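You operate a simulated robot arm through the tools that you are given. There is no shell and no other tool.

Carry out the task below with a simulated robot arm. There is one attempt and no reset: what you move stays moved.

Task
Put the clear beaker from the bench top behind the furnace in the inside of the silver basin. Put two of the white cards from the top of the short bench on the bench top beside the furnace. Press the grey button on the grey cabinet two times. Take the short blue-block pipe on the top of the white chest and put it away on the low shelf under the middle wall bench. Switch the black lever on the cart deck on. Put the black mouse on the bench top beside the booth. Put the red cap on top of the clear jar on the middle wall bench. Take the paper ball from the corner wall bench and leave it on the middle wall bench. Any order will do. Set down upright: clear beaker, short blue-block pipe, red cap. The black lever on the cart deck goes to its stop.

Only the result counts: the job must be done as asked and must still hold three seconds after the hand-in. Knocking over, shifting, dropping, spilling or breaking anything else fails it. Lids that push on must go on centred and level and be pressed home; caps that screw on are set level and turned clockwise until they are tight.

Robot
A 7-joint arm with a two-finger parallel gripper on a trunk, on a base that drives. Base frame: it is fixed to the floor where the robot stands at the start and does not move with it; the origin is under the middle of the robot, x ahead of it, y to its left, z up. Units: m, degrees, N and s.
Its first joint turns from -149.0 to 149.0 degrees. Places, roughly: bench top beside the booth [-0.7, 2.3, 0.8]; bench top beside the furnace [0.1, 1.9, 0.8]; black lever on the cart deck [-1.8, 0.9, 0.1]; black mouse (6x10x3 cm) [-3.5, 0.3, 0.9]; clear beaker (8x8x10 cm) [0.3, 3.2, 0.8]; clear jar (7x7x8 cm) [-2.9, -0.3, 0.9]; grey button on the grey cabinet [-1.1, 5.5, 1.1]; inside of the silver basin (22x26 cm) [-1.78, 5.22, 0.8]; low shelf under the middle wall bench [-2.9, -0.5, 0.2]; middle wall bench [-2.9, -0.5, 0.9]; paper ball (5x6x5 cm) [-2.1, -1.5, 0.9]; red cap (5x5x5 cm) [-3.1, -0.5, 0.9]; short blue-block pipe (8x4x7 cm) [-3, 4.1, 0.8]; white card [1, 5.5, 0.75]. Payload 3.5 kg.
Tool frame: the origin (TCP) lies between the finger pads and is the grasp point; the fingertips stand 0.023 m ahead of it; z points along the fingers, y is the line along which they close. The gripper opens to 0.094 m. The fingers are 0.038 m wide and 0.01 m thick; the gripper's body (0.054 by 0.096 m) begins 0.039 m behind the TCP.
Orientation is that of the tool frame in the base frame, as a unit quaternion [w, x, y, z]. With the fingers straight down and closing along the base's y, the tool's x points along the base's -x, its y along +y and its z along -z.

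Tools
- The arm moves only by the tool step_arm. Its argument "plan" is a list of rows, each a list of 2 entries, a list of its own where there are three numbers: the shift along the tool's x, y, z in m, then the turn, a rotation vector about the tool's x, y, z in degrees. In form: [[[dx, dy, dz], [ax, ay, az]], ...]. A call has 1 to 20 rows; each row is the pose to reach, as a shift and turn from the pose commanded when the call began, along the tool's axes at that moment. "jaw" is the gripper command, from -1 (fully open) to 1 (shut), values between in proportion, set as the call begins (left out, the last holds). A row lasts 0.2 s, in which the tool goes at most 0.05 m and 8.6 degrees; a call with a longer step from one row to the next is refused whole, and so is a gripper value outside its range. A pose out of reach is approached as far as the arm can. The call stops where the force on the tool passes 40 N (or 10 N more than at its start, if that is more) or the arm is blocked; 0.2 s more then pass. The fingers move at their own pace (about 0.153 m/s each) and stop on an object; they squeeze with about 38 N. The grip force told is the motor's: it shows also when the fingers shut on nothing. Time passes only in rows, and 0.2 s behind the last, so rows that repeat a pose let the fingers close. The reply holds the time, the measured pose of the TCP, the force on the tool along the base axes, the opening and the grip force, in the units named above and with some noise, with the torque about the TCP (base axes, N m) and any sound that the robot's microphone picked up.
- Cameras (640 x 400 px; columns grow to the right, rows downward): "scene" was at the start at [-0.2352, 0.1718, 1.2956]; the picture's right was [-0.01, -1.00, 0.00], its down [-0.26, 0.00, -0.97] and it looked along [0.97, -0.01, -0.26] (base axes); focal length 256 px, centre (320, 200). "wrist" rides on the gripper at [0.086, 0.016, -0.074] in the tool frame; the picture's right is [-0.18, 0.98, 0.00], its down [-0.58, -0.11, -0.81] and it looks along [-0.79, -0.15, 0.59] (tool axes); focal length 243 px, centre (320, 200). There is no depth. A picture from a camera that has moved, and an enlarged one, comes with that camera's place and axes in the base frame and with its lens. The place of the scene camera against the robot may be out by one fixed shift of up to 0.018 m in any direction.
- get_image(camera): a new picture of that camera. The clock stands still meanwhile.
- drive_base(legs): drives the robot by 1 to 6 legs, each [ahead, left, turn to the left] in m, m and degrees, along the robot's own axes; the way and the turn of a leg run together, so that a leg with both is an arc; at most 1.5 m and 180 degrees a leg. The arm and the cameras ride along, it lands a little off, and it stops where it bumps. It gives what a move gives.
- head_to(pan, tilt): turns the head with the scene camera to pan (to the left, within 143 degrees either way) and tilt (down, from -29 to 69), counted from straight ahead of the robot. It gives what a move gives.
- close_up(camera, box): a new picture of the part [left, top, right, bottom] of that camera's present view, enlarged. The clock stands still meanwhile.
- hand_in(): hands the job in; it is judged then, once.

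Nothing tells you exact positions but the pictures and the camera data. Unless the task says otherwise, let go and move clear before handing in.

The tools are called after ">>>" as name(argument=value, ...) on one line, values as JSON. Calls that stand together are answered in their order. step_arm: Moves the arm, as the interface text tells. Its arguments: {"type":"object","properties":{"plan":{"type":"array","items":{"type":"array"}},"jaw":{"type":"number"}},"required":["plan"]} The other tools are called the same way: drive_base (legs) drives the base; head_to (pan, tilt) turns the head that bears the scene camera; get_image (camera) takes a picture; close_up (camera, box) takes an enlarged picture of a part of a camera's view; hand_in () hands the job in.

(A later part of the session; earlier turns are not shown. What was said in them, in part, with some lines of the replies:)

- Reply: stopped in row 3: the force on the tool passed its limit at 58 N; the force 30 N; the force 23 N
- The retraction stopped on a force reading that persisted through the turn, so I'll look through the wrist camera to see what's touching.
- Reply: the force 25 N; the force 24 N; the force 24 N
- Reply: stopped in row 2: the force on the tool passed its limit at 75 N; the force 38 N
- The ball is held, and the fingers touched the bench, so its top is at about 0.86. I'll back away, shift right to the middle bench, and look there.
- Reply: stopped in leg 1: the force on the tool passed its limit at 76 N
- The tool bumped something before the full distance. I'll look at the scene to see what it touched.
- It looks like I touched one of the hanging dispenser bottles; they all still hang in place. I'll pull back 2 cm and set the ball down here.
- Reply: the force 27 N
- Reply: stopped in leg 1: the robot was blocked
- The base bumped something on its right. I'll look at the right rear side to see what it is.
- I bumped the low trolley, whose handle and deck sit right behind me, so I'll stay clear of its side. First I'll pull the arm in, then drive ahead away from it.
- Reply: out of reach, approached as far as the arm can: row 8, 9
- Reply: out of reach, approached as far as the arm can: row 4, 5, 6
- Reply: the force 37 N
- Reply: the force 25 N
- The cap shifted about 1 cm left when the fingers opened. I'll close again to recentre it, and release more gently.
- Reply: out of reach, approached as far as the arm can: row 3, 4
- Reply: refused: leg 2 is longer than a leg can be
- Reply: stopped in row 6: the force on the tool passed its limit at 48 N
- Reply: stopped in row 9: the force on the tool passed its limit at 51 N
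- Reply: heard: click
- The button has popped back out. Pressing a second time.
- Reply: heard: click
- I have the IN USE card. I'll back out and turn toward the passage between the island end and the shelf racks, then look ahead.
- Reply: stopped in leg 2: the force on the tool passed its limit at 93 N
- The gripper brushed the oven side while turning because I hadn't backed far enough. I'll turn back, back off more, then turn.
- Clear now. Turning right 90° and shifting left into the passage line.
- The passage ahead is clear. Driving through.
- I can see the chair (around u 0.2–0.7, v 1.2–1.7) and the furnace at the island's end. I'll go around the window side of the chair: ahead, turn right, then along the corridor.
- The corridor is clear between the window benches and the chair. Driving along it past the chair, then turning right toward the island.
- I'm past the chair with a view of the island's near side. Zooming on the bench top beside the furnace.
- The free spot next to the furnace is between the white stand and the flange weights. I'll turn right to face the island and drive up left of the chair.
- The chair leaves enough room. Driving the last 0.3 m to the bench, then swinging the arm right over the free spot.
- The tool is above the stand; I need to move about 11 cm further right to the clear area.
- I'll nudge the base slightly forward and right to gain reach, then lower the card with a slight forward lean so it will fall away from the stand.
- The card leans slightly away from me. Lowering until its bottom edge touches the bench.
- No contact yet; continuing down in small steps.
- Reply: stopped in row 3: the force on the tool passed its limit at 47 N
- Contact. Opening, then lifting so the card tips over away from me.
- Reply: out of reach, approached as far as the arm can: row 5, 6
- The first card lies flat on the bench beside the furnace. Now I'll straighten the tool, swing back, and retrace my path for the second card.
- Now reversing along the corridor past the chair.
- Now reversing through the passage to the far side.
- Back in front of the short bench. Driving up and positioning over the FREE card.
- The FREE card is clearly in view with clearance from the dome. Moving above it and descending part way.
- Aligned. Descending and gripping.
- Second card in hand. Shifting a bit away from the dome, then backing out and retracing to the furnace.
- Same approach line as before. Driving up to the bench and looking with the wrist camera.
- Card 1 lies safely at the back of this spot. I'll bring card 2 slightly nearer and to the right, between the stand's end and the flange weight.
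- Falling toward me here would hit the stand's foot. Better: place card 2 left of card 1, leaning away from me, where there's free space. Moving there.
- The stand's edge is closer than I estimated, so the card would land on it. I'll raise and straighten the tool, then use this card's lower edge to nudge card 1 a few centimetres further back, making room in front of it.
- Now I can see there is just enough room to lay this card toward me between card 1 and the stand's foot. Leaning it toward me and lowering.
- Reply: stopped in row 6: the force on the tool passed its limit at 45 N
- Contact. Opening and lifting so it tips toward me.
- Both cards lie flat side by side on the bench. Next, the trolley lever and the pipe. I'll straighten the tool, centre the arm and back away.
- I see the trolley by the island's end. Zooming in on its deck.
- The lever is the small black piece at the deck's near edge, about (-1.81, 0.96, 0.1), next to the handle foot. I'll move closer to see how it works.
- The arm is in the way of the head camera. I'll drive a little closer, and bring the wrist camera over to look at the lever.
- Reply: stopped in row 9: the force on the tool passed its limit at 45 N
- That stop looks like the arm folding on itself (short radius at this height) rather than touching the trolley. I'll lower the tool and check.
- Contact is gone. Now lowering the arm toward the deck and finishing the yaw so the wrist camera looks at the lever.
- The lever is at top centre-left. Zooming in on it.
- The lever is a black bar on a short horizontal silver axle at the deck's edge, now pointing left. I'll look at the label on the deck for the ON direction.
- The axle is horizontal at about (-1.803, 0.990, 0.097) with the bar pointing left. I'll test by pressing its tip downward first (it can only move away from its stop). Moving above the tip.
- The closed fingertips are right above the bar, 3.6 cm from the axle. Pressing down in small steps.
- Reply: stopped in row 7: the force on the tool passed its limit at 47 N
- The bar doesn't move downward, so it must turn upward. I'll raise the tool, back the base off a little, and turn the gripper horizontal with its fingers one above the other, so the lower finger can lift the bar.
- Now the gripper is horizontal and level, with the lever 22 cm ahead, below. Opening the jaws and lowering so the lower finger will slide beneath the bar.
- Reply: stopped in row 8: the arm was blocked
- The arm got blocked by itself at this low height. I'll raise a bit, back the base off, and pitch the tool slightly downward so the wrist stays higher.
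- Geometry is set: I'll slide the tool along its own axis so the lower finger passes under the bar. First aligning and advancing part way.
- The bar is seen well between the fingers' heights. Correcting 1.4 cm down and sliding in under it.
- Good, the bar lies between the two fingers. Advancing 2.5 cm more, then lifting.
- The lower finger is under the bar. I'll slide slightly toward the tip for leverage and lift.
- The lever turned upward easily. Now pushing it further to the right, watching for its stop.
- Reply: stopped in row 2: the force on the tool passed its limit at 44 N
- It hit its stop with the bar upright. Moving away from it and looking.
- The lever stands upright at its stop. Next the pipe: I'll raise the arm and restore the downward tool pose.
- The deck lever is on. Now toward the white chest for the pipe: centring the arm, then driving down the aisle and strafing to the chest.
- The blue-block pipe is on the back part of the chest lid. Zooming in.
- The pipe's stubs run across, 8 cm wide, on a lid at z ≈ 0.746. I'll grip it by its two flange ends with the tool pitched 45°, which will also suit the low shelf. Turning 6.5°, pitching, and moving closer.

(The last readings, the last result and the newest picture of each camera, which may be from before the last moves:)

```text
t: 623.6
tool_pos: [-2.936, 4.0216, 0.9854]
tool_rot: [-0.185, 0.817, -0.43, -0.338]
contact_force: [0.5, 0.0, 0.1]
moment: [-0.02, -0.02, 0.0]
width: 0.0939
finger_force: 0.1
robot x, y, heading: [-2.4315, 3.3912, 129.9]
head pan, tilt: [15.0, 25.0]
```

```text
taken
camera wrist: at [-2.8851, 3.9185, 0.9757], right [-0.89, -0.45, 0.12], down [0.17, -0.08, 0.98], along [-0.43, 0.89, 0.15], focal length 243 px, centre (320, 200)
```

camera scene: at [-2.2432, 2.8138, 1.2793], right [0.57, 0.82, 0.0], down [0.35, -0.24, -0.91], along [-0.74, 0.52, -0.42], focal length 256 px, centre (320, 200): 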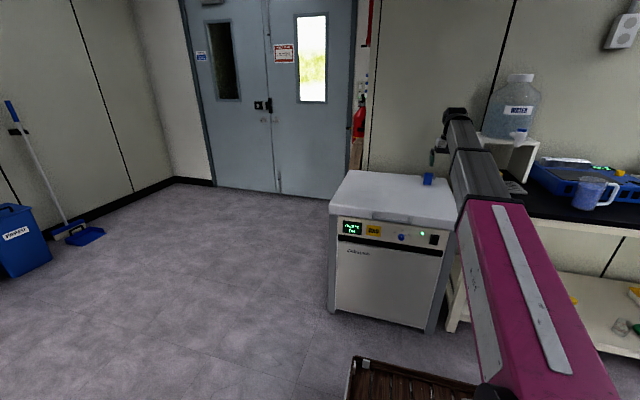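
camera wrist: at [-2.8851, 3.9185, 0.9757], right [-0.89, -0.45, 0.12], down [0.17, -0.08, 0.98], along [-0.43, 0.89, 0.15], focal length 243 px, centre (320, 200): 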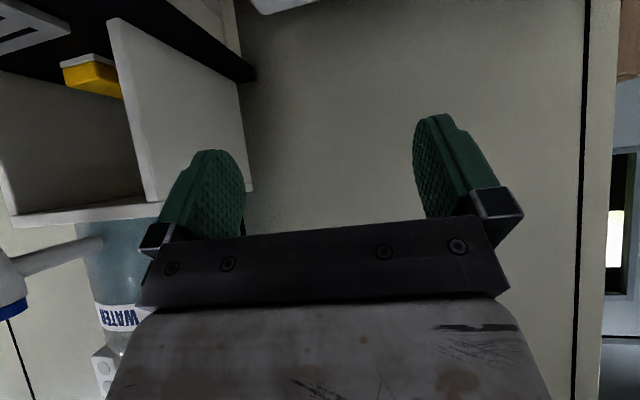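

Pitched. Approaching the pipe along the tool axis; stopping half-way to check alignment.

>>> step_arm(plan=[[[0.015, 0.004, 0.03], [0, 0, 0]], [[0.03, 0.008, 0.06], [0, 0, 0]], [[0.0416, 0.0126, 0.09], [0, 0, 0]], [[0.0416, 0.0126, 0.12], [0, 0, 0]], [[0.0416, 0.0126, 0.12], [0, 0, 0]]])

>>> get_image(camera="wrist")

```text
t: 624.8
tool_pos: [-2.9776, 4.061, 0.8711]
tool_rot: [-0.184, 0.817, -0.43, -0.336]
contact_force: [-0.4, -0.2, -0.5]
moment: [0.01, 0.01, -0.02]
width: 0.0939
finger_force: 0.0
robot x, y, heading: [-2.4343, 3.3878, 129.8]
head pan, tilt: [15.0, 25.0]
```

```text
taken
camera wrist: at [-2.926, 3.9577, 0.8606], right [-0.89, -0.45, 0.12], down [0.17, -0.08, 0.98], along [-0.43, 0.89, 0.15], focal length 243 px, centre (320, 200)
```

wrist: 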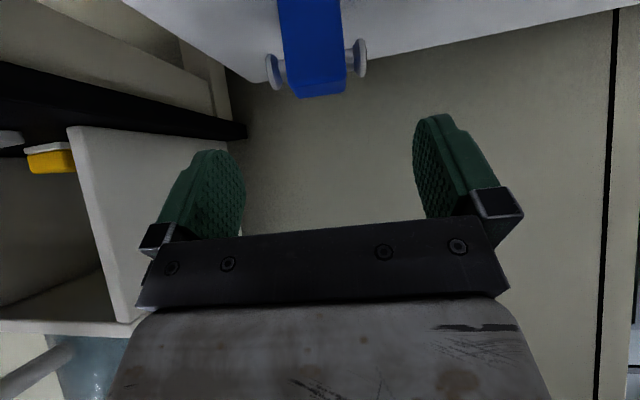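

Well aligned: flanges centred between the fingers, 12 cm ahead. Advancing to the grasp.

>>> step_arm(plan=[[[0, -0.003, 0.03], [0, 0, 0]], [[0, -0.003, 0.06], [0, 0, 0]], [[0, -0.003, 0.09], [0, 0, 0]], [[0, -0.003, 0.113], [0, 0, 0]], [[0, -0.003, 0.113], [0, 0, 0]]])

>>> get_image(camera="wrist")

```text
t: 626.0
tool_pos: [-3.019, 4.1295, 0.7909]
tool_rot: [-0.184, 0.817, -0.43, -0.337]
contact_force: [-1.2, -0.1, -0.4]
moment: [0.01, -0.03, 0.01]
width: 0.0942
finger_force: 0.1
robot x, y, heading: [-2.4334, 3.3914, 129.8]
head pan, tilt: [15.0, 25.0]
```

```text
taken
camera wrist: at [-2.9679, 4.0266, 0.7813], right [-0.89, -0.45, 0.12], down [0.17, -0.08, 0.98], along [-0.43, 0.89, 0.15], focal length 243 px, centre (320, 200)
```

wrist: 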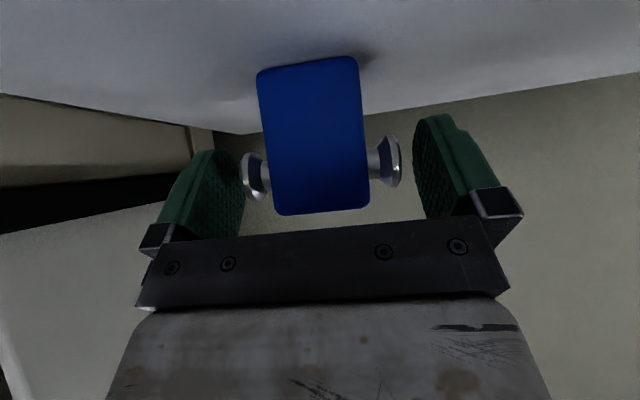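

>>> step_arm(plan=[[[0.002, -0.003, 0.002], [0, 0, 0]], [[0.002, -0.003, 0.002], [0, 0, 0]]])

>>> step_arm(plan=[[[0, 0, 0], [0, 0, 0]], [[0, 0, 0], [0, 0, 0]], [[0, 0, 0], [0, 0, 0]]], jaw=1)

>>> get_image(camera="wrist")

```text
t: 626.6
tool_pos: [-3.0149, 4.1318, 0.7886]
tool_rot: [-0.184, 0.817, -0.431, -0.336]
contact_force: [-0.1, 0.3, 0.0]
moment: [0.01, -0.03, 0.0]
width: 0.0942
finger_force: 0.1
robot x, y, heading: [-2.4333, 3.3863, 130.0]
head pan, tilt: [15.0, 25.0]
```

```text
t: 627.4
tool_pos: [-3.0166, 4.1307, 0.7876]
tool_rot: [-0.185, 0.817, -0.43, -0.336]
contact_force: [0.2, 0.7, 0.7]
moment: [0.07, -0.04, -0.03]
width: 0.0754
finger_force: 38.3
robot x, y, heading: [-2.4336, 3.3875, 129.9]
head pan, tilt: [15.0, 25.0]
```

```text
taken
camera wrist: at [-2.9651, 4.0282, 0.7787], right [-0.89, -0.45, 0.12], down [0.17, -0.08, 0.98], along [-0.43, 0.89, 0.15], focal length 243 px, centre (320, 200)
```

wrist: 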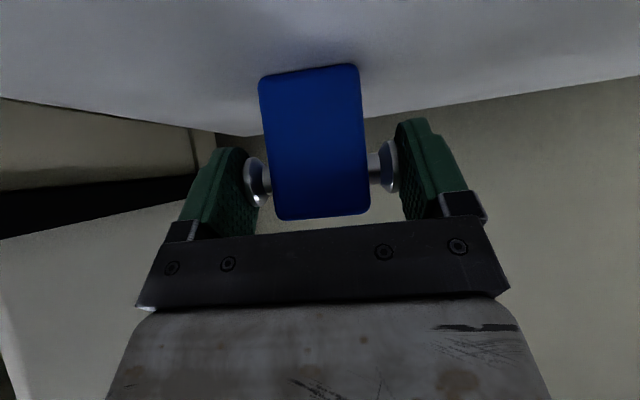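

Gripped by both flanges. Lifting straight up.

>>> step_arm(plan=[[[-0.014, 0, -0.014], [0, 0, 0]], [[-0.035, 0, -0.035], [0, 0, 0]], [[-0.064, 0, -0.063], [0, 0, 0]], [[-0.092, 0, -0.092], [0, 0, 0]], [[-0.12, 0, -0.12], [0, 0, 0]], [[-0.142, 0, -0.141], [0, 0, 0]], [[-0.142, 0, -0.141], [0, 0, 0]]])

>>> get_image(camera="wrist")

```text
t: 629.0
tool_pos: [-3.0168, 4.1297, 0.988]
tool_rot: [-0.184, 0.817, -0.43, -0.336]
contact_force: [0.3, -0.2, -2.4]
moment: [0.03, -0.05, 0.01]
width: 0.075
finger_force: 38.1
robot x, y, heading: [-2.4366, 3.391, 129.8]
head pan, tilt: [15.0, 25.0]
```

```text
taken
camera wrist: at [-2.9667, 4.0274, 0.979], right [-0.89, -0.45, 0.12], down [0.17, -0.08, 0.98], along [-0.43, 0.89, 0.14], focal length 243 px, centre (320, 200)
```

wrist: 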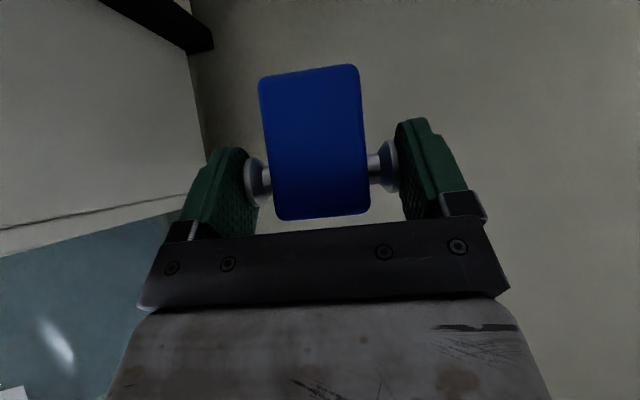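

The pipe is held upright. I'll back away from the chest, tuck the arm in lower, and return down the aisle toward the middle wall bench.

>>> drive_base(legs=[[-0.35, 0, 0]])

>>> step_arm(plan=[[[0.04, 0, -0.008], [0, 0, 0]], [[0.08, 0, -0.016], [0, 0, 0]], [[0.12, 0, -0.024], [0, 0, 0]], [[0.16, 0, -0.032], [0, 0, 0]], [[0.2, 0, -0.04], [0, 0, 0]], [[0.24, 0, -0.048], [0, 0, 0]], [[0.28, 0, -0.056], [0, 0, 0]], [[0.32, 0, -0.064], [0, 0, 0]], [[0.352, 0, -0.071], [0, 0, 0]], [[0.352, 0, -0.071], [0, 0, 0]]])

>>> get_image(camera="wrist")

```text
t: 631.2
tool_pos: [-2.7919, 3.8634, 0.9893]
tool_rot: [-0.184, 0.817, -0.43, -0.336]
contact_force: [0.6, 0.3, -1.1]
moment: [-0.04, -0.02, 0.0]
width: 0.0753
finger_force: 37.7
robot x, y, heading: [-2.2103, 3.1231, 129.6]
head pan, tilt: [15.0, 25.0]
```

```text
t: 633.4
tool_pos: [-2.6227, 3.6178, 0.7873]
tool_rot: [-0.185, 0.817, -0.431, -0.336]
contact_force: [-0.1, 0.5, -0.4]
moment: [0.0, -0.05, 0.04]
width: 0.0751
finger_force: 38.0
robot x, y, heading: [-2.2088, 3.1207, 129.8]
head pan, tilt: [15.0, 25.0]
```

```text
taken
camera wrist: at [-2.5718, 3.514, 0.7782], right [-0.89, -0.44, 0.12], down [0.17, -0.08, 0.98], along [-0.43, 0.89, 0.15], focal length 243 px, centre (320, 200)
```

wrist: 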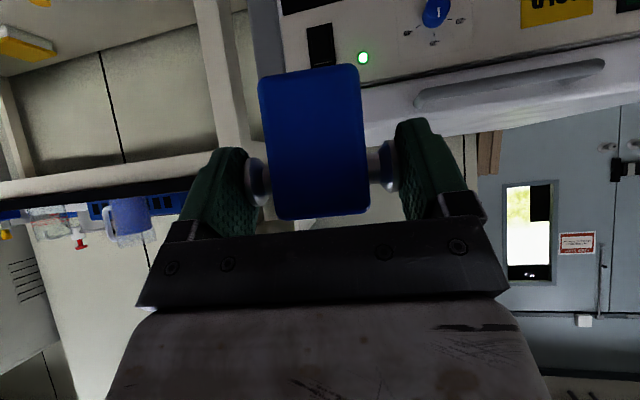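

>>> drive_base(legs=[[0, 1.4, 0], [0, 0.4, 0.2], [0, 0, 90]])

>>> head_to(pan=0, tilt=30)

>>> get_image(camera="scene")

```text
t: 646.3
tool_pos: [-4.0771, 1.5689, 0.7876]
tool_rot: [0.109, 0.881, 0.276, -0.368]
contact_force: [-0.2, 0.2, -2.5]
moment: [0.01, 0.0, -0.01]
width: 0.0747
finger_force: 38.2
robot x, y, heading: [-3.584, 1.9821, -139.7]
head pan, tilt: [15.0, 25.0]
```

```text
t: 647.0
tool_pos: [-4.077, 1.5698, 0.7879]
tool_rot: [0.11, 0.881, 0.277, -0.368]
contact_force: [0.3, 0.3, -2.2]
moment: [0.03, 0.01, 0.01]
width: 0.0749
finger_force: 38.2
robot x, y, heading: [-3.5837, 1.985, -139.6]
head pan, tilt: [0.0, 30.0]
```

```text
taken
camera scene: at [-3.2766, 1.9783, 1.2714], right [-0.65, 0.76, 0.0], down [0.38, 0.32, -0.87], along [-0.66, -0.56, -0.5], focal length 256 px, centre (320, 200)
```

scene: 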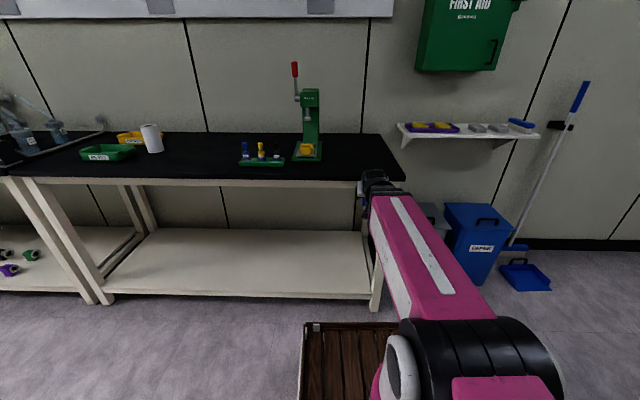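

Facing the wall bench. Sliding left along it toward the free end of the middle bench's low shelf.

>>> drive_base(legs=[[0.1, 0, -0.4], [0, 1.3, 0], [0, 0.42, 0]])

>>> head_to(pan=15, tilt=40)

>>> get_image(camera="scene")

>>> get_image(camera="wrist")

```text
t: 647.9
tool_pos: [-4.0957, 1.5559, 0.7864]
tool_rot: [0.105, 0.884, 0.276, -0.363]
contact_force: [2.8, 2.0, -1.5]
moment: [-0.12, 0.17, 0.07]
width: 0.0748
finger_force: 38.4
robot x, y, heading: [-3.6036, 1.964, -139.9]
head pan, tilt: [0.0, 30.0]
stopped in leg 1: the force on the tool passed its limit at 111 N (the readings are from after the stop); the commanded pose is now the measured one
```

```text
t: 648.7
tool_pos: [-4.0954, 1.5558, 0.7854]
tool_rot: [0.106, 0.883, 0.277, -0.363]
contact_force: [5.9, 6.1, -5.6]
moment: [-0.33, 0.43, 0.12]
width: 0.0748
finger_force: 37.8
robot x, y, heading: [-3.6091, 1.9661, -139.6]
head pan, tilt: [15.0, 40.0]
```

```text
taken
camera scene: at [-3.2808, 1.9454, 1.256], right [-0.82, 0.57, 0.0], down [0.37, 0.53, -0.77], along [-0.44, -0.63, -0.64], focal length 256 px, centre (320, 200)
```

scene: 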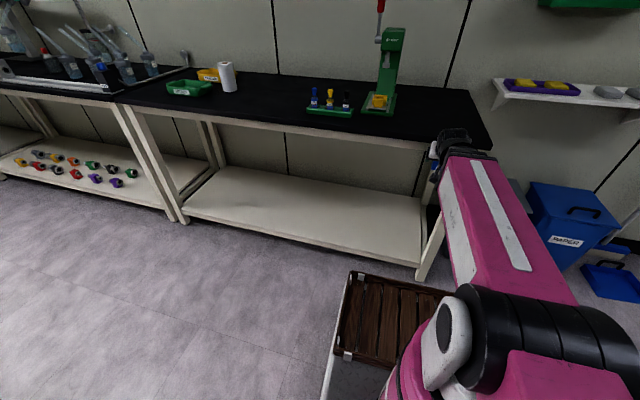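

```text
taken
camera wrist: at [-3.9927, 1.6064, 0.7781], right [0.45, -0.89, 0.12], down [0.07, 0.16, 0.98], along [-0.89, -0.43, 0.13], focal length 243 px, centre (320, 200)
```

wrist: 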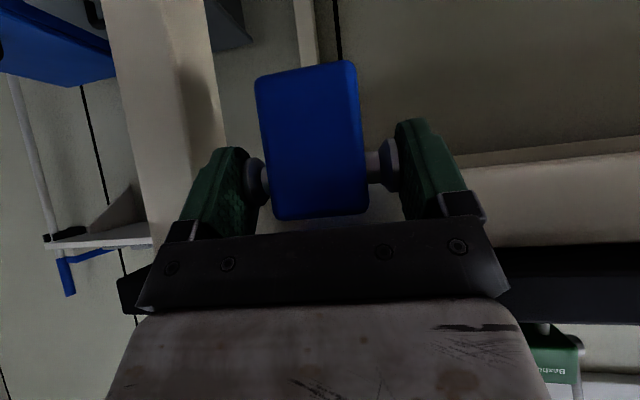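

The gripper bumped the front of the end bench, so I'll back off. The pipe is still firmly held. To pass along the aisle safely I'll swing the arm to the left side of the robot.

>>> drive_base(legs=[[-0.1, 0, -0.4]])

>>> step_arm(plan=[[[0.0035, 0.0427, -0.0043], [-2.7, -0.05, -2.75]], [[0.0092, 0.0847, -0.0106], [-5.4, -0.1, -5.5]], [[0.0168, 0.1262, -0.0189], [-8.1, -0.16, -8.2]], [[0.0265, 0.1668, -0.0291], [-10.8, -0.2, -11]], [[0.038, 0.2064, -0.0411], [-13.5, -0.27, -13.7]], [[0.0514, 0.2448, -0.055], [-16.2, -0.3, -16.5]], [[0.0666, 0.2817, -0.0706], [-18.9, -0.38, -19.2]], [[0.0836, 0.3172, -0.088], [-21.6, -0.43, -22]], [[0.1024, 0.3509, -0.1069], [-24.3, -0.49, -24.7]], [[0.1226, 0.3828, -0.1274], [-27, -0.54, -27.5]], [[0.1444, 0.4126, -0.1493], [-29.6, -0.59, -30.2]], [[0.1676, 0.4405, -0.1726], [-32.3, -0.65, -32.9]], [[0.1917, 0.4656, -0.1967], [-35, -0.7, -35.7]], [[0.1917, 0.4656, -0.1967], [-35, -0.7, -35.7]]])

>>> get_image(camera="wrist")

```text
t: 649.9
tool_pos: [-4.0228, 1.6231, 0.7858]
tool_rot: [0.105, 0.885, 0.274, -0.362]
contact_force: [0.3, -0.1, -1.7]
moment: [0.04, -0.03, -0.01]
width: 0.0748
finger_force: 37.8
robot x, y, heading: [-3.5352, 2.0239, -140.3]
head pan, tilt: [15.0, 40.0]
```

```text
t: 652.9
tool_pos: [-3.5342, 1.39, 0.7868]
tool_rot: [0.248, 0.686, 0.622, -0.285]
contact_force: [0.4, -0.1, -1.9]
moment: [0.02, -0.03, -0.01]
width: 0.0743
finger_force: 38.1
robot x, y, heading: [-3.531, 2.0306, -140.4]
head pan, tilt: [15.0, 40.0]
```

```text
taken
camera wrist: at [-3.5052, 1.5021, 0.7781], right [0.97, -0.23, 0.12], down [-0.08, 0.16, 0.98], along [-0.25, -0.96, 0.13], focal length 243 px, centre (320, 200)
```

wrist: 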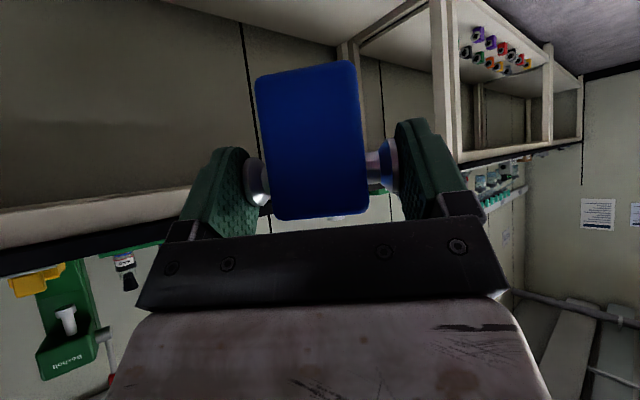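

Now moving ahead a little and sliding left along the aisle.

>>> drive_base(legs=[[0.15, 0, 0.4], [0, 1.3, 0], [0, 0.42, 0]])

>>> head_to(pan=15, tilt=45)

>>> get_image(camera="scene")

>>> get_image(camera="wrist")

```text
t: 662.6
tool_pos: [-2.5366, -0.0293, 0.7862]
tool_rot: [0.248, 0.685, 0.623, -0.284]
contact_force: [-0.5, -0.5, -1.7]
moment: [-0.02, -0.01, 0.03]
width: 0.0746
finger_force: 38.7
robot x, y, heading: [-2.5369, 0.6121, -140.2]
head pan, tilt: [15.0, 40.0]
```

```text
t: 663.2
tool_pos: [-2.5364, -0.0285, 0.7865]
tool_rot: [0.249, 0.685, 0.623, -0.284]
contact_force: [0.3, 0.1, -1.4]
moment: [-0.01, -0.04, -0.02]
width: 0.0745
finger_force: 37.9
robot x, y, heading: [-2.5368, 0.609, -140.1]
head pan, tilt: [15.0, 45.0]
```

```text
taken
camera scene: at [-2.2064, 0.5908, 1.2487], right [-0.82, 0.58, 0.0], down [0.41, 0.58, -0.71], along [-0.41, -0.58, -0.71], focal length 256 px, centre (320, 200)
```

scene: 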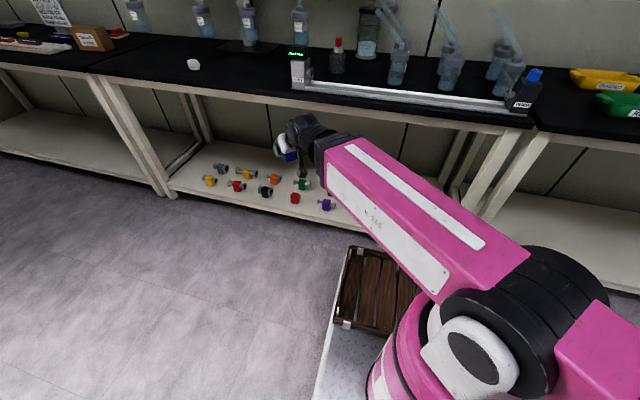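

```text
taken
camera wrist: at [-2.5087, 0.0821, 0.7781], right [0.97, -0.23, 0.12], down [-0.08, 0.16, 0.98], along [-0.24, -0.96, 0.13], focal length 243 px, centre (320, 200)
```

wrist: 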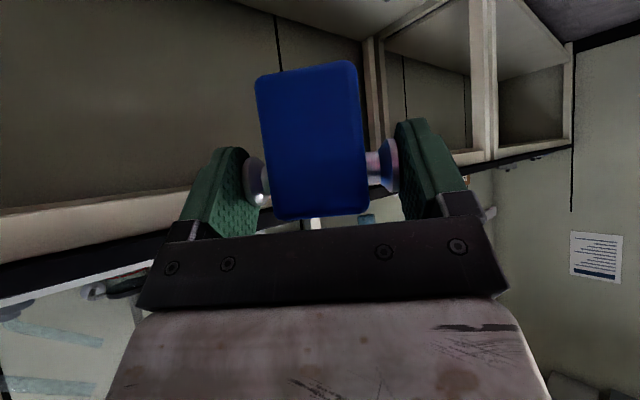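

All items on the bench look undisturbed. Now lowering the pipe beside the robot to shelf height.

>>> step_arm(plan=[[[0.028, 0.0005, 0.0285], [0, 0, 0]], [[0.056, 0.001, 0.057], [0, 0, 0]], [[0.084, 0.0015, 0.0855], [0, 0, 0]], [[0.112, 0.002, 0.114], [0, 0, 0]], [[0.14, 0.0025, 0.1425], [0, 0, 0]], [[0.168, 0.003, 0.171], [0, 0, 0]], [[0.196, 0.0035, 0.1995], [0, 0, 0]], [[0.224, 0.004, 0.228], [0, 0, 0]], [[0.252, 0.0045, 0.2565], [0, 0, 0]], [[0.28, 0.005, 0.285], [0, 0, 0]], [[0.301, 0.0055, 0.307], [0, 0, 0]], [[0.301, 0.0055, 0.307], [0, 0, 0]]])

>>> get_image(camera="wrist")

>>> get_image(camera="scene")

```text
t: 665.8
tool_pos: [-2.5367, -0.0287, 0.3562]
tool_rot: [0.248, 0.686, 0.622, -0.285]
contact_force: [-0.2, 0.2, -1.3]
moment: [0.0, -0.03, -0.01]
width: 0.0749
finger_force: 38.1
robot x, y, heading: [-2.5372, 0.6108, -140.3]
head pan, tilt: [15.0, 45.0]
```

```text
taken
camera wrist: at [-2.5089, 0.0831, 0.3479], right [0.97, -0.23, 0.12], down [-0.08, 0.16, 0.98], along [-0.25, -0.96, 0.13], focal length 243 px, centre (320, 200)
```

wrist: 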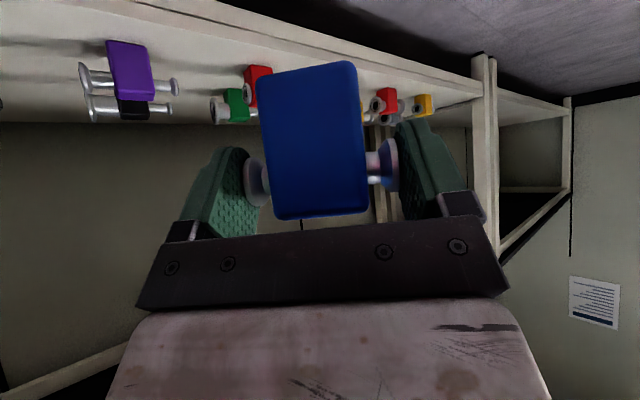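

```text
taken
camera scene: at [-2.2064, 0.5909, 1.2487], right [-0.82, 0.58, 0.0], down [0.41, 0.58, -0.71], along [-0.41, -0.58, -0.71], focal length 256 px, centre (320, 200)
```

scene: 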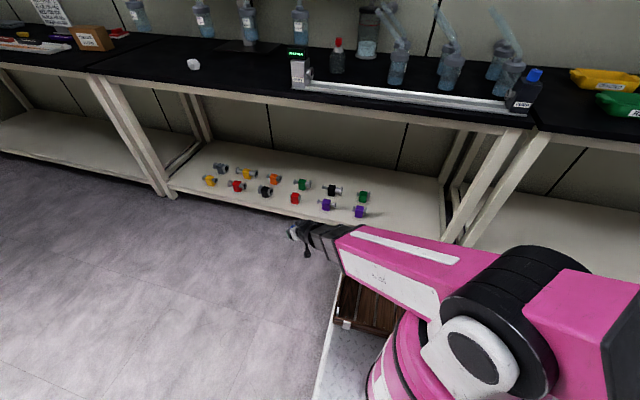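

The shelf has free space right of the last purple/green pieces. I'll swing the arm forward again at this low height.

>>> step_arm(plan=[[[-0.0015, -0.0429, 0.0023], [2.7, 0.05, 2.75]], [[-0.001, -0.0859, 0.0026], [5.4, 0.1, 5.5]], [[0.0016, -0.1286, 0.0009], [8.1, 0.16, 8.2]], [[0.0063, -0.1712, -0.0029], [10.8, 0.2, 11]], [[0.013, -0.2132, -0.0087], [13.5, 0.27, 13.7]], [[0.0216, -0.2546, -0.0164], [16.2, 0.3, 16.5]], [[0.0322, -0.2949, -0.026], [18.9, 0.38, 19.2]], [[0.0448, -0.3344, -0.0376], [21.6, 0.43, 22]], [[0.0592, -0.3727, -0.0509], [24.3, 0.49, 24.7]], [[0.0754, -0.4094, -0.066], [27, 0.54, 27.5]], [[0.0932, -0.4446, -0.0829], [29.6, 0.59, 30.2]], [[0.1128, -0.4781, -0.1014], [32.3, 0.65, 32.9]], [[0.1335, -0.5094, -0.1211], [35, 0.7, 35.7]], [[0.1335, -0.5094, -0.1211], [35, 0.7, 35.7]]])

>>> get_image(camera="wrist")

>>> get_image(camera="scene")

```text
t: 668.8
tool_pos: [-3.026, 0.2024, 0.3563]
tool_rot: [0.105, 0.884, 0.274, -0.363]
contact_force: [0.3, 0.0, -1.5]
moment: [0.0, -0.04, -0.01]
width: 0.0746
finger_force: 38.2
robot x, y, heading: [-2.536, 0.6088, -140.3]
head pan, tilt: [15.0, 45.0]
```

```text
taken
camera wrist: at [-2.9226, 0.2525, 0.3477], right [0.44, -0.89, 0.12], down [0.07, 0.16, 0.98], along [-0.89, -0.43, 0.13], focal length 243 px, centre (320, 200)
```

wrist: 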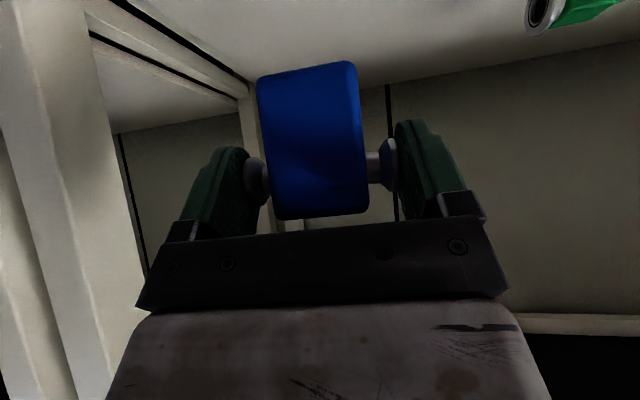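

```text
taken
camera scene: at [-2.2065, 0.5909, 1.2487], right [-0.82, 0.58, 0.0], down [0.41, 0.58, -0.71], along [-0.41, -0.58, -0.71], focal length 256 px, centre (320, 200)
```

scene: 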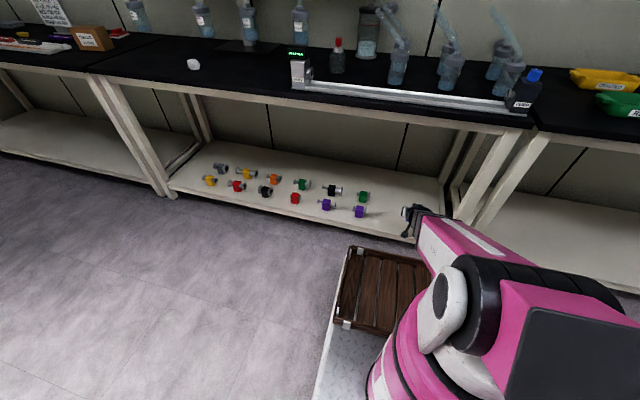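

The pipe hangs just over the shelf's front edge in the free area. Driving ahead 11 cm, then lowering.

>>> drive_base(legs=[[0.11, 0.02, 0]])

>>> get_image(camera="wrist")

>>> step_arm(plan=[[[0.014, 0, 0.0143], [0, 0, 0]], [[0.028, 0, 0.0285], [0, 0, 0]], [[0.042, 0, 0.0428], [0, 0, 0]], [[0.042, 0, 0.0428], [0, 0, 0]]])

>>> get_image(camera="wrist")

```text
t: 670.0
tool_pos: [-3.0972, 0.1165, 0.357]
tool_rot: [0.105, 0.884, 0.275, -0.363]
contact_force: [0.5, 0.0, -2.0]
moment: [-0.01, -0.03, 0.0]
width: 0.0744
finger_force: 37.9
robot x, y, heading: [-2.6078, 0.5213, -140.3]
head pan, tilt: [15.0, 45.0]
```

```text
taken
camera wrist: at [-2.9942, 0.1666, 0.3478], right [0.44, -0.89, 0.12], down [0.07, 0.16, 0.98], along [-0.89, -0.43, 0.13], focal length 243 px, centre (320, 200)
```

wrist: 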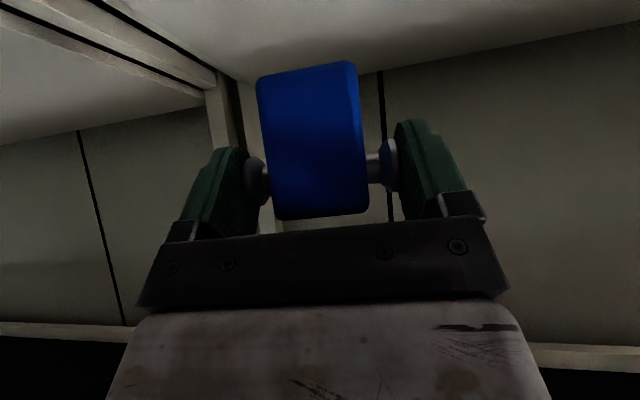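

```text
t: 671.0
tool_pos: [-3.0973, 0.1155, 0.2959]
tool_rot: [0.105, 0.885, 0.274, -0.362]
contact_force: [-0.9, 0.1, -1.6]
moment: [-0.02, 0.01, -0.03]
width: 0.0745
finger_force: 38.0
robot x, y, heading: [-2.6094, 0.5245, -139.9]
head pan, tilt: [15.0, 45.0]
```

```text
taken
camera wrist: at [-2.9943, 0.1673, 0.2874], right [0.44, -0.89, 0.12], down [0.07, 0.16, 0.98], along [-0.89, -0.43, 0.13], focal length 243 px, centre (320, 200)
```

wrist: 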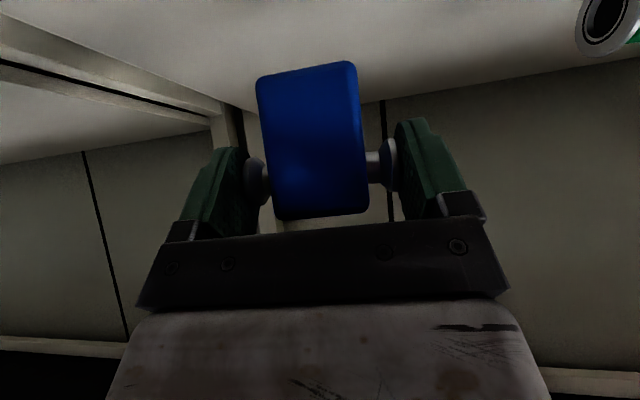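

Lowering slowly until the block touches the shelf.

>>> step_arm(plan=[[[0.0035, 0, 0.0036], [0, 0, 0]], [[0.007, 0, 0.0071], [0, 0, 0]], [[0.0105, 0, 0.0107], [0, 0, 0]], [[0.014, 0, 0.0143], [0, 0, 0]], [[0.0175, 0, 0.0178], [0, 0, 0]], [[0.021, 0, 0.0214], [0, 0, 0]], [[0.0245, 0, 0.025], [0, 0, 0]], [[0.028, 0, 0.0285], [0, 0, 0]], [[0.0315, 0, 0.0321], [0, 0, 0]], [[0.035, 0, 0.0357], [0, 0, 0]], [[0.0385, 0, 0.0393], [0, 0, 0]], [[0.042, 0, 0.0428], [0, 0, 0]], [[0.0455, 0, 0.0464], [0, 0, 0]], [[0.049, 0, 0.05], [0, 0, 0]]])

>>> get_image(camera="wrist")

```text
t: 674.0
tool_pos: [-3.108, 0.1094, 0.2349]
tool_rot: [0.107, 0.883, 0.273, -0.368]
contact_force: [-0.6, 0.2, -1.2]
moment: [0.04, -0.02, 0.01]
width: 0.0747
finger_force: 38.0
robot x, y, heading: [-2.6034, 0.5215, -140.0]
head pan, tilt: [15.0, 45.0]
```

```text
taken
camera wrist: at [-3.0042, 0.1605, 0.2244], right [0.45, -0.89, 0.12], down [0.08, 0.17, 0.98], along [-0.89, -0.43, 0.14], focal length 243 px, centre (320, 200)
```

wrist: 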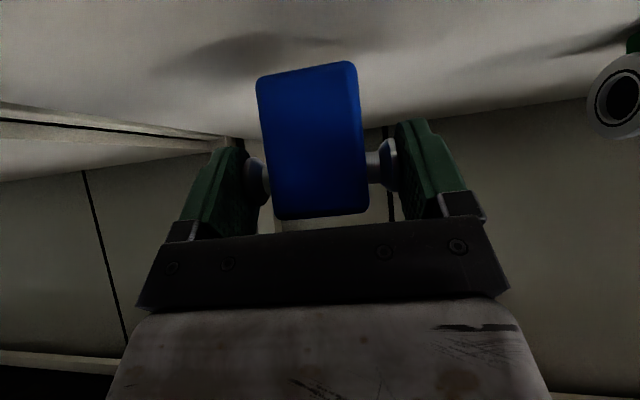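

>>> step_arm(plan=[[[0.0035, 0, 0.0036], [0, 0, 0]], [[0.007, 0, 0.0071], [0, 0, 0]], [[0.007, 0, 0.0071], [0, 0, 0]]])

>>> get_image(camera="scene")

>>> get_image(camera="wrist")

```text
t: 674.8
tool_pos: [-3.108, 0.1084, 0.2231]
tool_rot: [0.107, 0.882, 0.274, -0.367]
contact_force: [0.1, 0.5, -1.7]
moment: [-0.02, -0.04, -0.01]
width: 0.0746
finger_force: 38.4
robot x, y, heading: [-2.6083, 0.5245, -140.1]
head pan, tilt: [15.0, 45.0]
```

```text
taken
camera scene: at [-2.2858, 0.4981, 1.2509], right [-0.82, 0.58, 0.0], down [0.41, 0.58, -0.7], along [-0.4, -0.57, -0.71], focal length 256 px, centre (320, 200)
```

scene: 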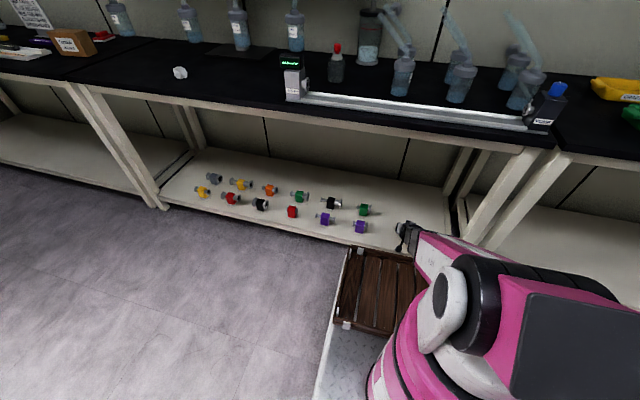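

```text
taken
camera wrist: at [-3.0055, 0.1591, 0.2141], right [0.45, -0.89, 0.12], down [0.08, 0.17, 0.98], along [-0.89, -0.43, 0.14], focal length 243 px, centre (320, 200)
```

wrist: 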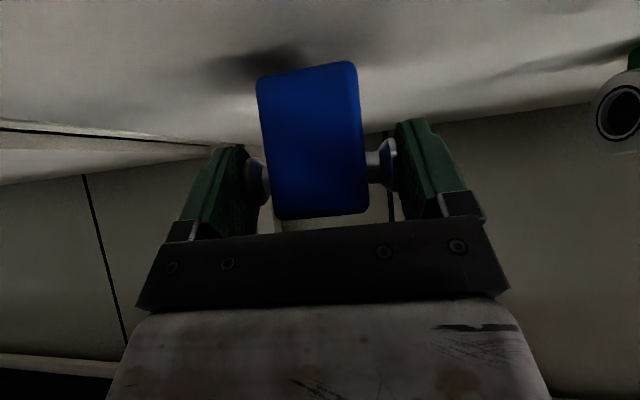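

The arm is starting to press on its own base at this reach. I'll raise slightly, back the base off 13 cm, and extend the arm instead.

>>> step_arm(plan=[[[-0.014, 0, -0.0143], [0, 0, 0]], [[-0.028, 0, -0.0285], [0, 0, 0]], [[-0.028, 0, -0.0285], [0, 0, 0]]])

>>> drive_base(legs=[[-0.09, 0, 0]])

>>> step_arm(plan=[[[-0.0285, 0.004, 0.0278], [0, 0, 0]], [[-0.057, 0.008, 0.0556], [0, 0, 0]], [[-0.0854, 0.0115, 0.0834], [0, 0, 0]], [[-0.0854, 0.0115, 0.0834], [0, 0, 0]]])

>>> get_image(camera="wrist")

```text
t: 675.6
tool_pos: [-3.0974, 0.1178, 0.2538]
tool_rot: [0.105, 0.885, 0.275, -0.361]
contact_force: [0.1, -0.6, -2.1]
moment: [0.03, -0.01, -0.04]
width: 0.0745
finger_force: 38.5
robot x, y, heading: [-2.6087, 0.5206, -140.2]
head pan, tilt: [15.0, 45.0]
```

```text
t: 676.7
tool_pos: [-3.03, 0.1738, 0.2551]
tool_rot: [0.105, 0.885, 0.275, -0.362]
contact_force: [-0.3, 0.2, -1.7]
moment: [-0.01, 0.01, 0.01]
width: 0.0746
finger_force: 38.1
robot x, y, heading: [-2.5378, 0.5804, -140.1]
head pan, tilt: [15.0, 45.0]
```

```text
t: 677.7
tool_pos: [-3.1208, 0.0977, 0.2575]
tool_rot: [0.106, 0.884, 0.276, -0.363]
contact_force: [-0.5, -0.6, -1.3]
moment: [0.03, -0.03, 0.0]
width: 0.0749
finger_force: 38.3
robot x, y, heading: [-2.5367, 0.5823, -140.3]
head pan, tilt: [15.0, 45.0]
```

```text
taken
camera wrist: at [-3.0185, 0.1482, 0.249], right [0.44, -0.89, 0.12], down [0.07, 0.16, 0.98], along [-0.89, -0.43, 0.13], focal length 243 px, centre (320, 200)
```

wrist: 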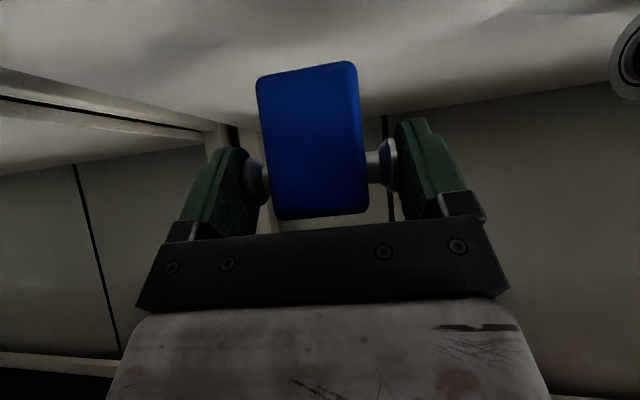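

Now lowering again in small steps.

>>> step_arm(plan=[[[0.0035, 0, 0.0036], [0, 0, 0]], [[0.007, 0, 0.0071], [0, 0, 0]], [[0.0105, 0, 0.0107], [0, 0, 0]], [[0.014, 0, 0.0143], [0, 0, 0]], [[0.0175, 0, 0.0178], [0, 0, 0]], [[0.021, 0, 0.0214], [0, 0, 0]], [[0.0245, 0, 0.025], [0, 0, 0]], [[0.028, 0, 0.0285], [0, 0, 0]], [[0.0315, 0, 0.0321], [0, 0, 0]], [[0.035, 0, 0.0357], [0, 0, 0]], [[0.0385, 0, 0.0393], [0, 0, 0]]])

>>> get_image(camera="wrist")

>>> get_image(camera="scene")

```text
t: 680.1
tool_pos: [-3.1208, 0.097, 0.2031]
tool_rot: [0.107, 0.883, 0.276, -0.364]
contact_force: [0.4, 2.8, 34.8]
moment: [-0.59, -0.06, 0.16]
width: 0.0748
finger_force: 37.9
robot x, y, heading: [-2.5399, 0.578, -140.3]
head pan, tilt: [15.0, 45.0]
```

```text
taken
camera wrist: at [-3.0184, 0.1483, 0.1952], right [0.45, -0.89, 0.12], down [0.07, 0.17, 0.98], along [-0.89, -0.43, 0.14], focal length 243 px, centre (320, 200)
```

wrist: 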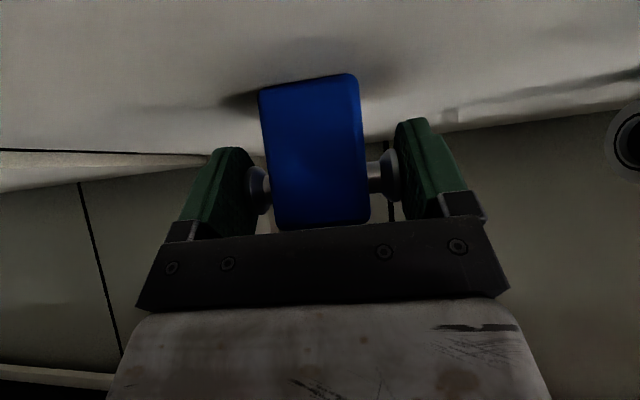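

```text
taken
camera scene: at [-2.2088, 0.5629, 1.2486], right [-0.82, 0.58, 0.0], down [0.41, 0.58, -0.71], along [-0.41, -0.58, -0.71], focal length 256 px, centre (320, 200)
```

scene: 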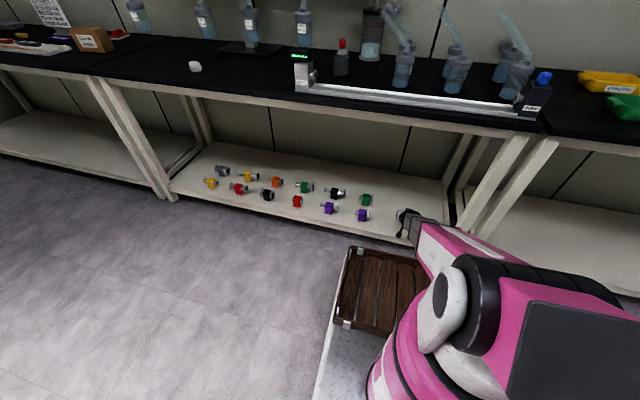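

The block is on the shelf. Easing the pressure and opening gently.

>>> step_arm(plan=[[[-0.0015, 0, -0.0015], [0, 0, 0]], [[-0.0028, 0, -0.0029], [0, 0, 0]], [[-0.0028, 0, -0.0029], [0, 0, 0]]])

>>> step_arm(plan=[[[0, 0, 0], [0, 0, 0]], [[0, 0, 0], [0, 0, 0]]], jaw=-0.64)

>>> get_image(camera="wrist")

```text
t: 680.9
tool_pos: [-3.1213, 0.0979, 0.205]
tool_rot: [0.105, 0.884, 0.275, -0.363]
contact_force: [0.3, -0.5, -2.1]
moment: [0.02, 0.01, 0.01]
width: 0.0746
finger_force: 37.9
robot x, y, heading: [-2.538, 0.5846, -140.1]
head pan, tilt: [15.0, 45.0]
```

```text
t: 681.5
tool_pos: [-3.1225, 0.0983, 0.2058]
tool_rot: [0.105, 0.884, 0.274, -0.364]
contact_force: [-0.2, 0.6, -0.2]
moment: [0.01, 0.0, 0.0]
width: 0.0772
finger_force: 0.2
robot x, y, heading: [-2.5366, 0.5814, -140.3]
head pan, tilt: [15.0, 45.0]
```

```text
taken
camera wrist: at [-3.0184, 0.1485, 0.1974], right [0.44, -0.89, 0.12], down [0.07, 0.16, 0.98], along [-0.89, -0.43, 0.13], focal length 243 px, centre (320, 200)
```

wrist: 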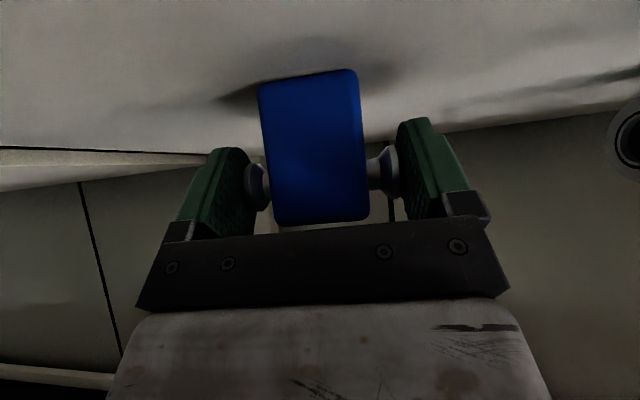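

It stands on its own. Opening fully and withdrawing back along the tool axis.

>>> step_arm(plan=[[[0, 0, 0], [0, 0, 0]], [[0, 0, 0], [0, 0, 0]]], jaw=-1)

>>> step_arm(plan=[[[0, 0, -0.02], [0, 0, 0]], [[0, 0, -0.05], [0, 0, 0]], [[0, 0, -0.09], [0, 0, 0]], [[0, 0, -0.13], [0, 0, 0]], [[0, 0, -0.16], [0, 0, 0]], [[0, 0, -0.16], [0, 0, 0]]])

>>> get_image(camera="wrist")

```text
t: 682.1
tool_pos: [-3.1215, 0.0976, 0.2055]
tool_rot: [0.104, 0.884, 0.274, -0.364]
contact_force: [-0.9, -0.3, 0.8]
moment: [0.0, 0.01, -0.03]
width: 0.0938
finger_force: 0.1
robot x, y, heading: [-2.5439, 0.5845, -140.0]
head pan, tilt: [15.0, 45.0]
```

```text
t: 683.5
tool_pos: [-3.0287, 0.1594, 0.3189]
tool_rot: [0.105, 0.884, 0.275, -0.362]
contact_force: [0.8, -0.2, 0.6]
moment: [-0.05, -0.03, 0.03]
width: 0.0937
finger_force: 0.1
robot x, y, heading: [-2.5401, 0.5791, -140.2]
head pan, tilt: [15.0, 45.0]
```

```text
taken
camera wrist: at [-2.925, 0.2103, 0.3114], right [0.44, -0.89, 0.12], down [0.07, 0.16, 0.98], along [-0.89, -0.43, 0.13], focal length 243 px, centre (320, 200)
```

wrist: 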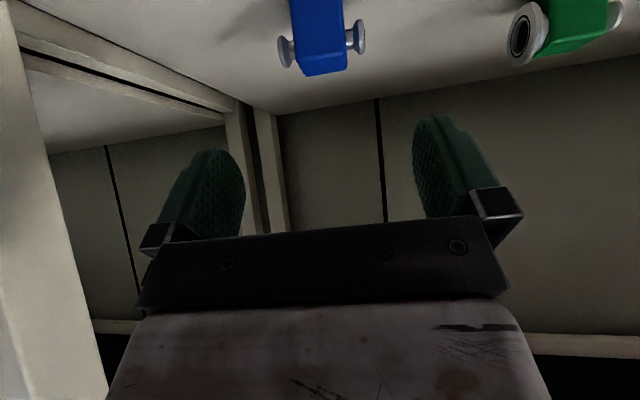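

The pipe stands upright on the low shelf. I'll withdraw the arm from under the bench and take a last look at the cap, ball, pipe and lever.

>>> step_arm(plan=[[[0.028, 0, -0.028], [0, 0, 0]], [[0.056, 0, -0.056], [0, 0, 0]], [[0.084, 0, -0.084], [0, 0, 0]], [[0.084, 0, -0.084], [0, 0, 0]]])

>>> head_to(pan=15, tilt=35)

>>> close_up(camera="scene", box=[130, 60, 450, 260])

>>> head_to(pan=-130, tilt=50)

>>> get_image(camera="scene")

```text
t: 684.2
tool_pos: [-2.9607, 0.2043, 0.3283]
tool_rot: [0.108, 0.881, 0.276, -0.37]
contact_force: [0.9, 0.1, -0.2]
moment: [0.01, 0.03, -0.01]
width: 0.0941
finger_force: 0.1
robot x, y, heading: [-2.5392, 0.5778, -140.4]
head pan, tilt: [15.0, 45.0]
stopped in row 3: the force on the tool passed its limit at 142 N (the readings are from after the stop); the commanded pose is now the measured one
```

```text
t: 685.0
tool_pos: [-2.9627, 0.2045, 0.3273]
tool_rot: [0.108, 0.881, 0.276, -0.369]
contact_force: [-6.2, -3.5, 6.6]
moment: [0.45, -0.71, 0.02]
width: 0.0943
finger_force: 0.1
robot x, y, heading: [-2.5414, 0.5807, -140.2]
head pan, tilt: [15.0, 35.0]
```

```text
2.00 times, centred on (290, 160) of scene
camera zoom: at [-2.215, 0.5559, 1.264], right [-0.82, 0.58, 0.0], down [0.33, 0.47, -0.82], along [-0.47, -0.67, -0.58], focal length 513 px, centre (380, 280)
```

zoom: 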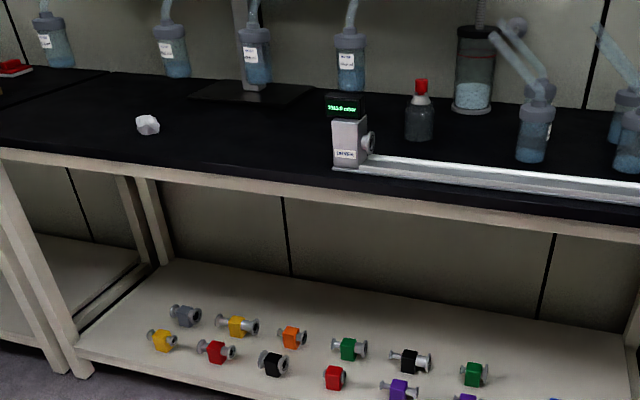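

```text
t: 687.2
tool_pos: [-2.9624, 0.2038, 0.3259]
tool_rot: [0.108, 0.881, 0.276, -0.367]
contact_force: [-22.2, -16.1, 13.6]
moment: [0.72, -1.25, -0.39]
width: 0.094
finger_force: 0.0
robot x, y, heading: [-2.5388, 0.5801, -140.2]
head pan, tilt: [-130.0, 50.0]
```

```text
taken
camera scene: at [-2.1641, 0.7045, 1.2426], right [1.0, 0.0, 0.0], down [0.0, -0.77, -0.64], along [0.0, 0.64, -0.77], focal length 256 px, centre (320, 200)
```

scene: 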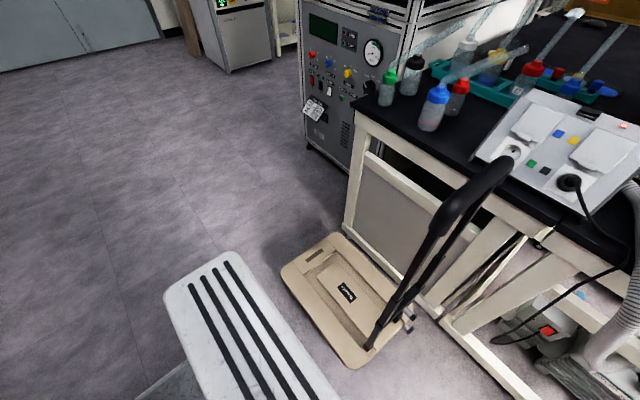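

The gripper backed into the robot's own deck; I'll move it forward slightly to relieve that, and zoom on the lever.

>>> step_arm(plan=[[[-0.02, 0, 0.02], [0, 0, 0]], [[-0.035, 0, 0.03], [0, 0, 0]], [[-0.05, 0, 0.015], [0, 0, 0]], [[-0.05, 0, 0.015], [0, 0, 0]]])

>>> close_up(camera="scene", box=[340, 270, 468, 390])

>>> head_to(pan=0, tilt=45)

>>> get_image(camera="scene")

>>> get_image(camera="wrist")

```text
t: 688.2
tool_pos: [-2.9979, 0.1782, 0.3515]
tool_rot: [0.108, 0.881, 0.276, -0.37]
contact_force: [0.9, -0.5, -0.1]
moment: [-0.01, -0.04, 0.01]
width: 0.0941
finger_force: 0.0
robot x, y, heading: [-2.5396, 0.5794, -140.0]
head pan, tilt: [-130.0, 50.0]
```

```text
3.33 times, centred on (404, 330) of scene
camera zoom: at [-2.1623, 0.7058, 1.2418], right [1.0, 0.0, 0.0], down [0.0, -0.77, -0.64], along [0.0, 0.64, -0.77], focal length 855 px, centre (40, -233)
```

zoom: 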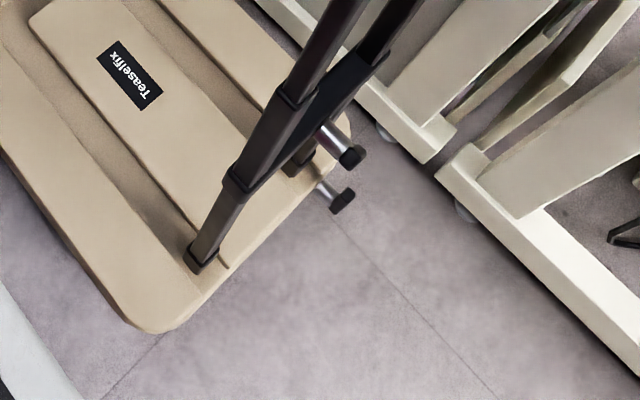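

```text
t: 690.4
tool_pos: [-2.9973, 0.1784, 0.3521]
tool_rot: [0.108, 0.88, 0.277, -0.37]
contact_force: [0.4, -0.1, -0.6]
moment: [-0.01, 0.0, 0.02]
width: 0.0939
finger_force: 0.1
robot x, y, heading: [-2.5375, 0.5808, -140.2]
head pan, tilt: [0.0, 45.0]
```

```text
taken
camera scene: at [-2.225, 0.5768, 1.2487], right [-0.64, 0.77, 0.0], down [0.54, 0.45, -0.71], along [-0.54, -0.45, -0.71], focal length 256 px, centre (320, 200)
```

scene: 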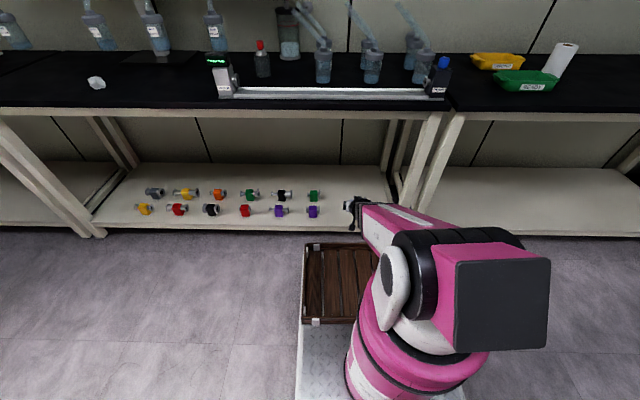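

```text
taken
camera wrist: at [-2.8955, 0.2297, 0.3423], right [0.45, -0.89, 0.12], down [0.08, 0.17, 0.98], along [-0.89, -0.43, 0.15], focal length 243 px, centre (320, 200)
```

wrist: 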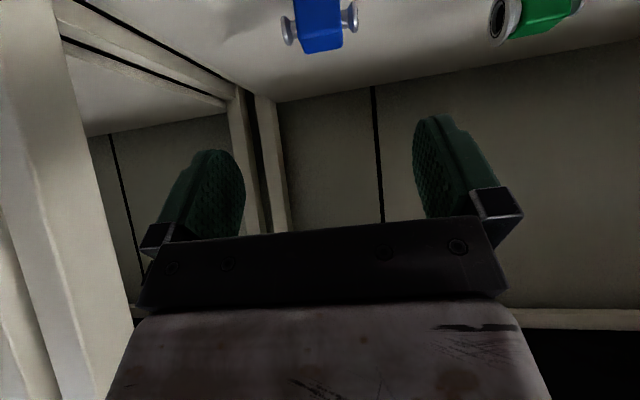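

Everything checks out: the cap is upright on the jar, the ball is on the middle bench, and the pipe stands on the low shelf. The deck lever is at its stop, both cards are beside the furnace, the mouse is beside the booth and the beaker is in the basin. The grey button was pressed twice. The gripper is empty and clear, so I'm handing in.

>>> hand_in()

```text
The job is handed in.
```

I carried out all eight parts of the job and handed it in; I don't know yet how it was judged. When I last looked at each, it stood like this:

- **Beaker:** upright inside the silver basin.
- **Cards:** the IN USE and FREE cards lie flat side by side on the bench top beside the furnace.
- **Grey button:** pressed twice, with a click heard each time.
- **Blue-block pipe:** upright on the low shelf under the middle wall bench, right of the other pieces.
- **Lever:** the deck lever turned upward by about 90° until it hit its stop. It did not move when I pressed it downward first.
- **Mouse:** on the bench top beside the booth.
- **Red cap:** upright, level and centred on top of the clear jar. I saw no thread and it rested on the rim, so I did not screw it or press it on hard.
- **Paper ball:** near the front edge of the middle wall bench.

Some bumps along the way could count against the job:

- **Trolley:** the base knocked it once. I could not tell whether it moved; the lever measured about 9 cm from its listed place in one direction, which may only be rounding.
- **Hanging bottle:** the tool touched one of the dispenser bottles while I was carrying the ball; it was still hanging in place afterwards.
- **Oven and end bench:** the gripper hit the side of the tall oven and the front of the end wall bench. I saw nothing disturbed there.
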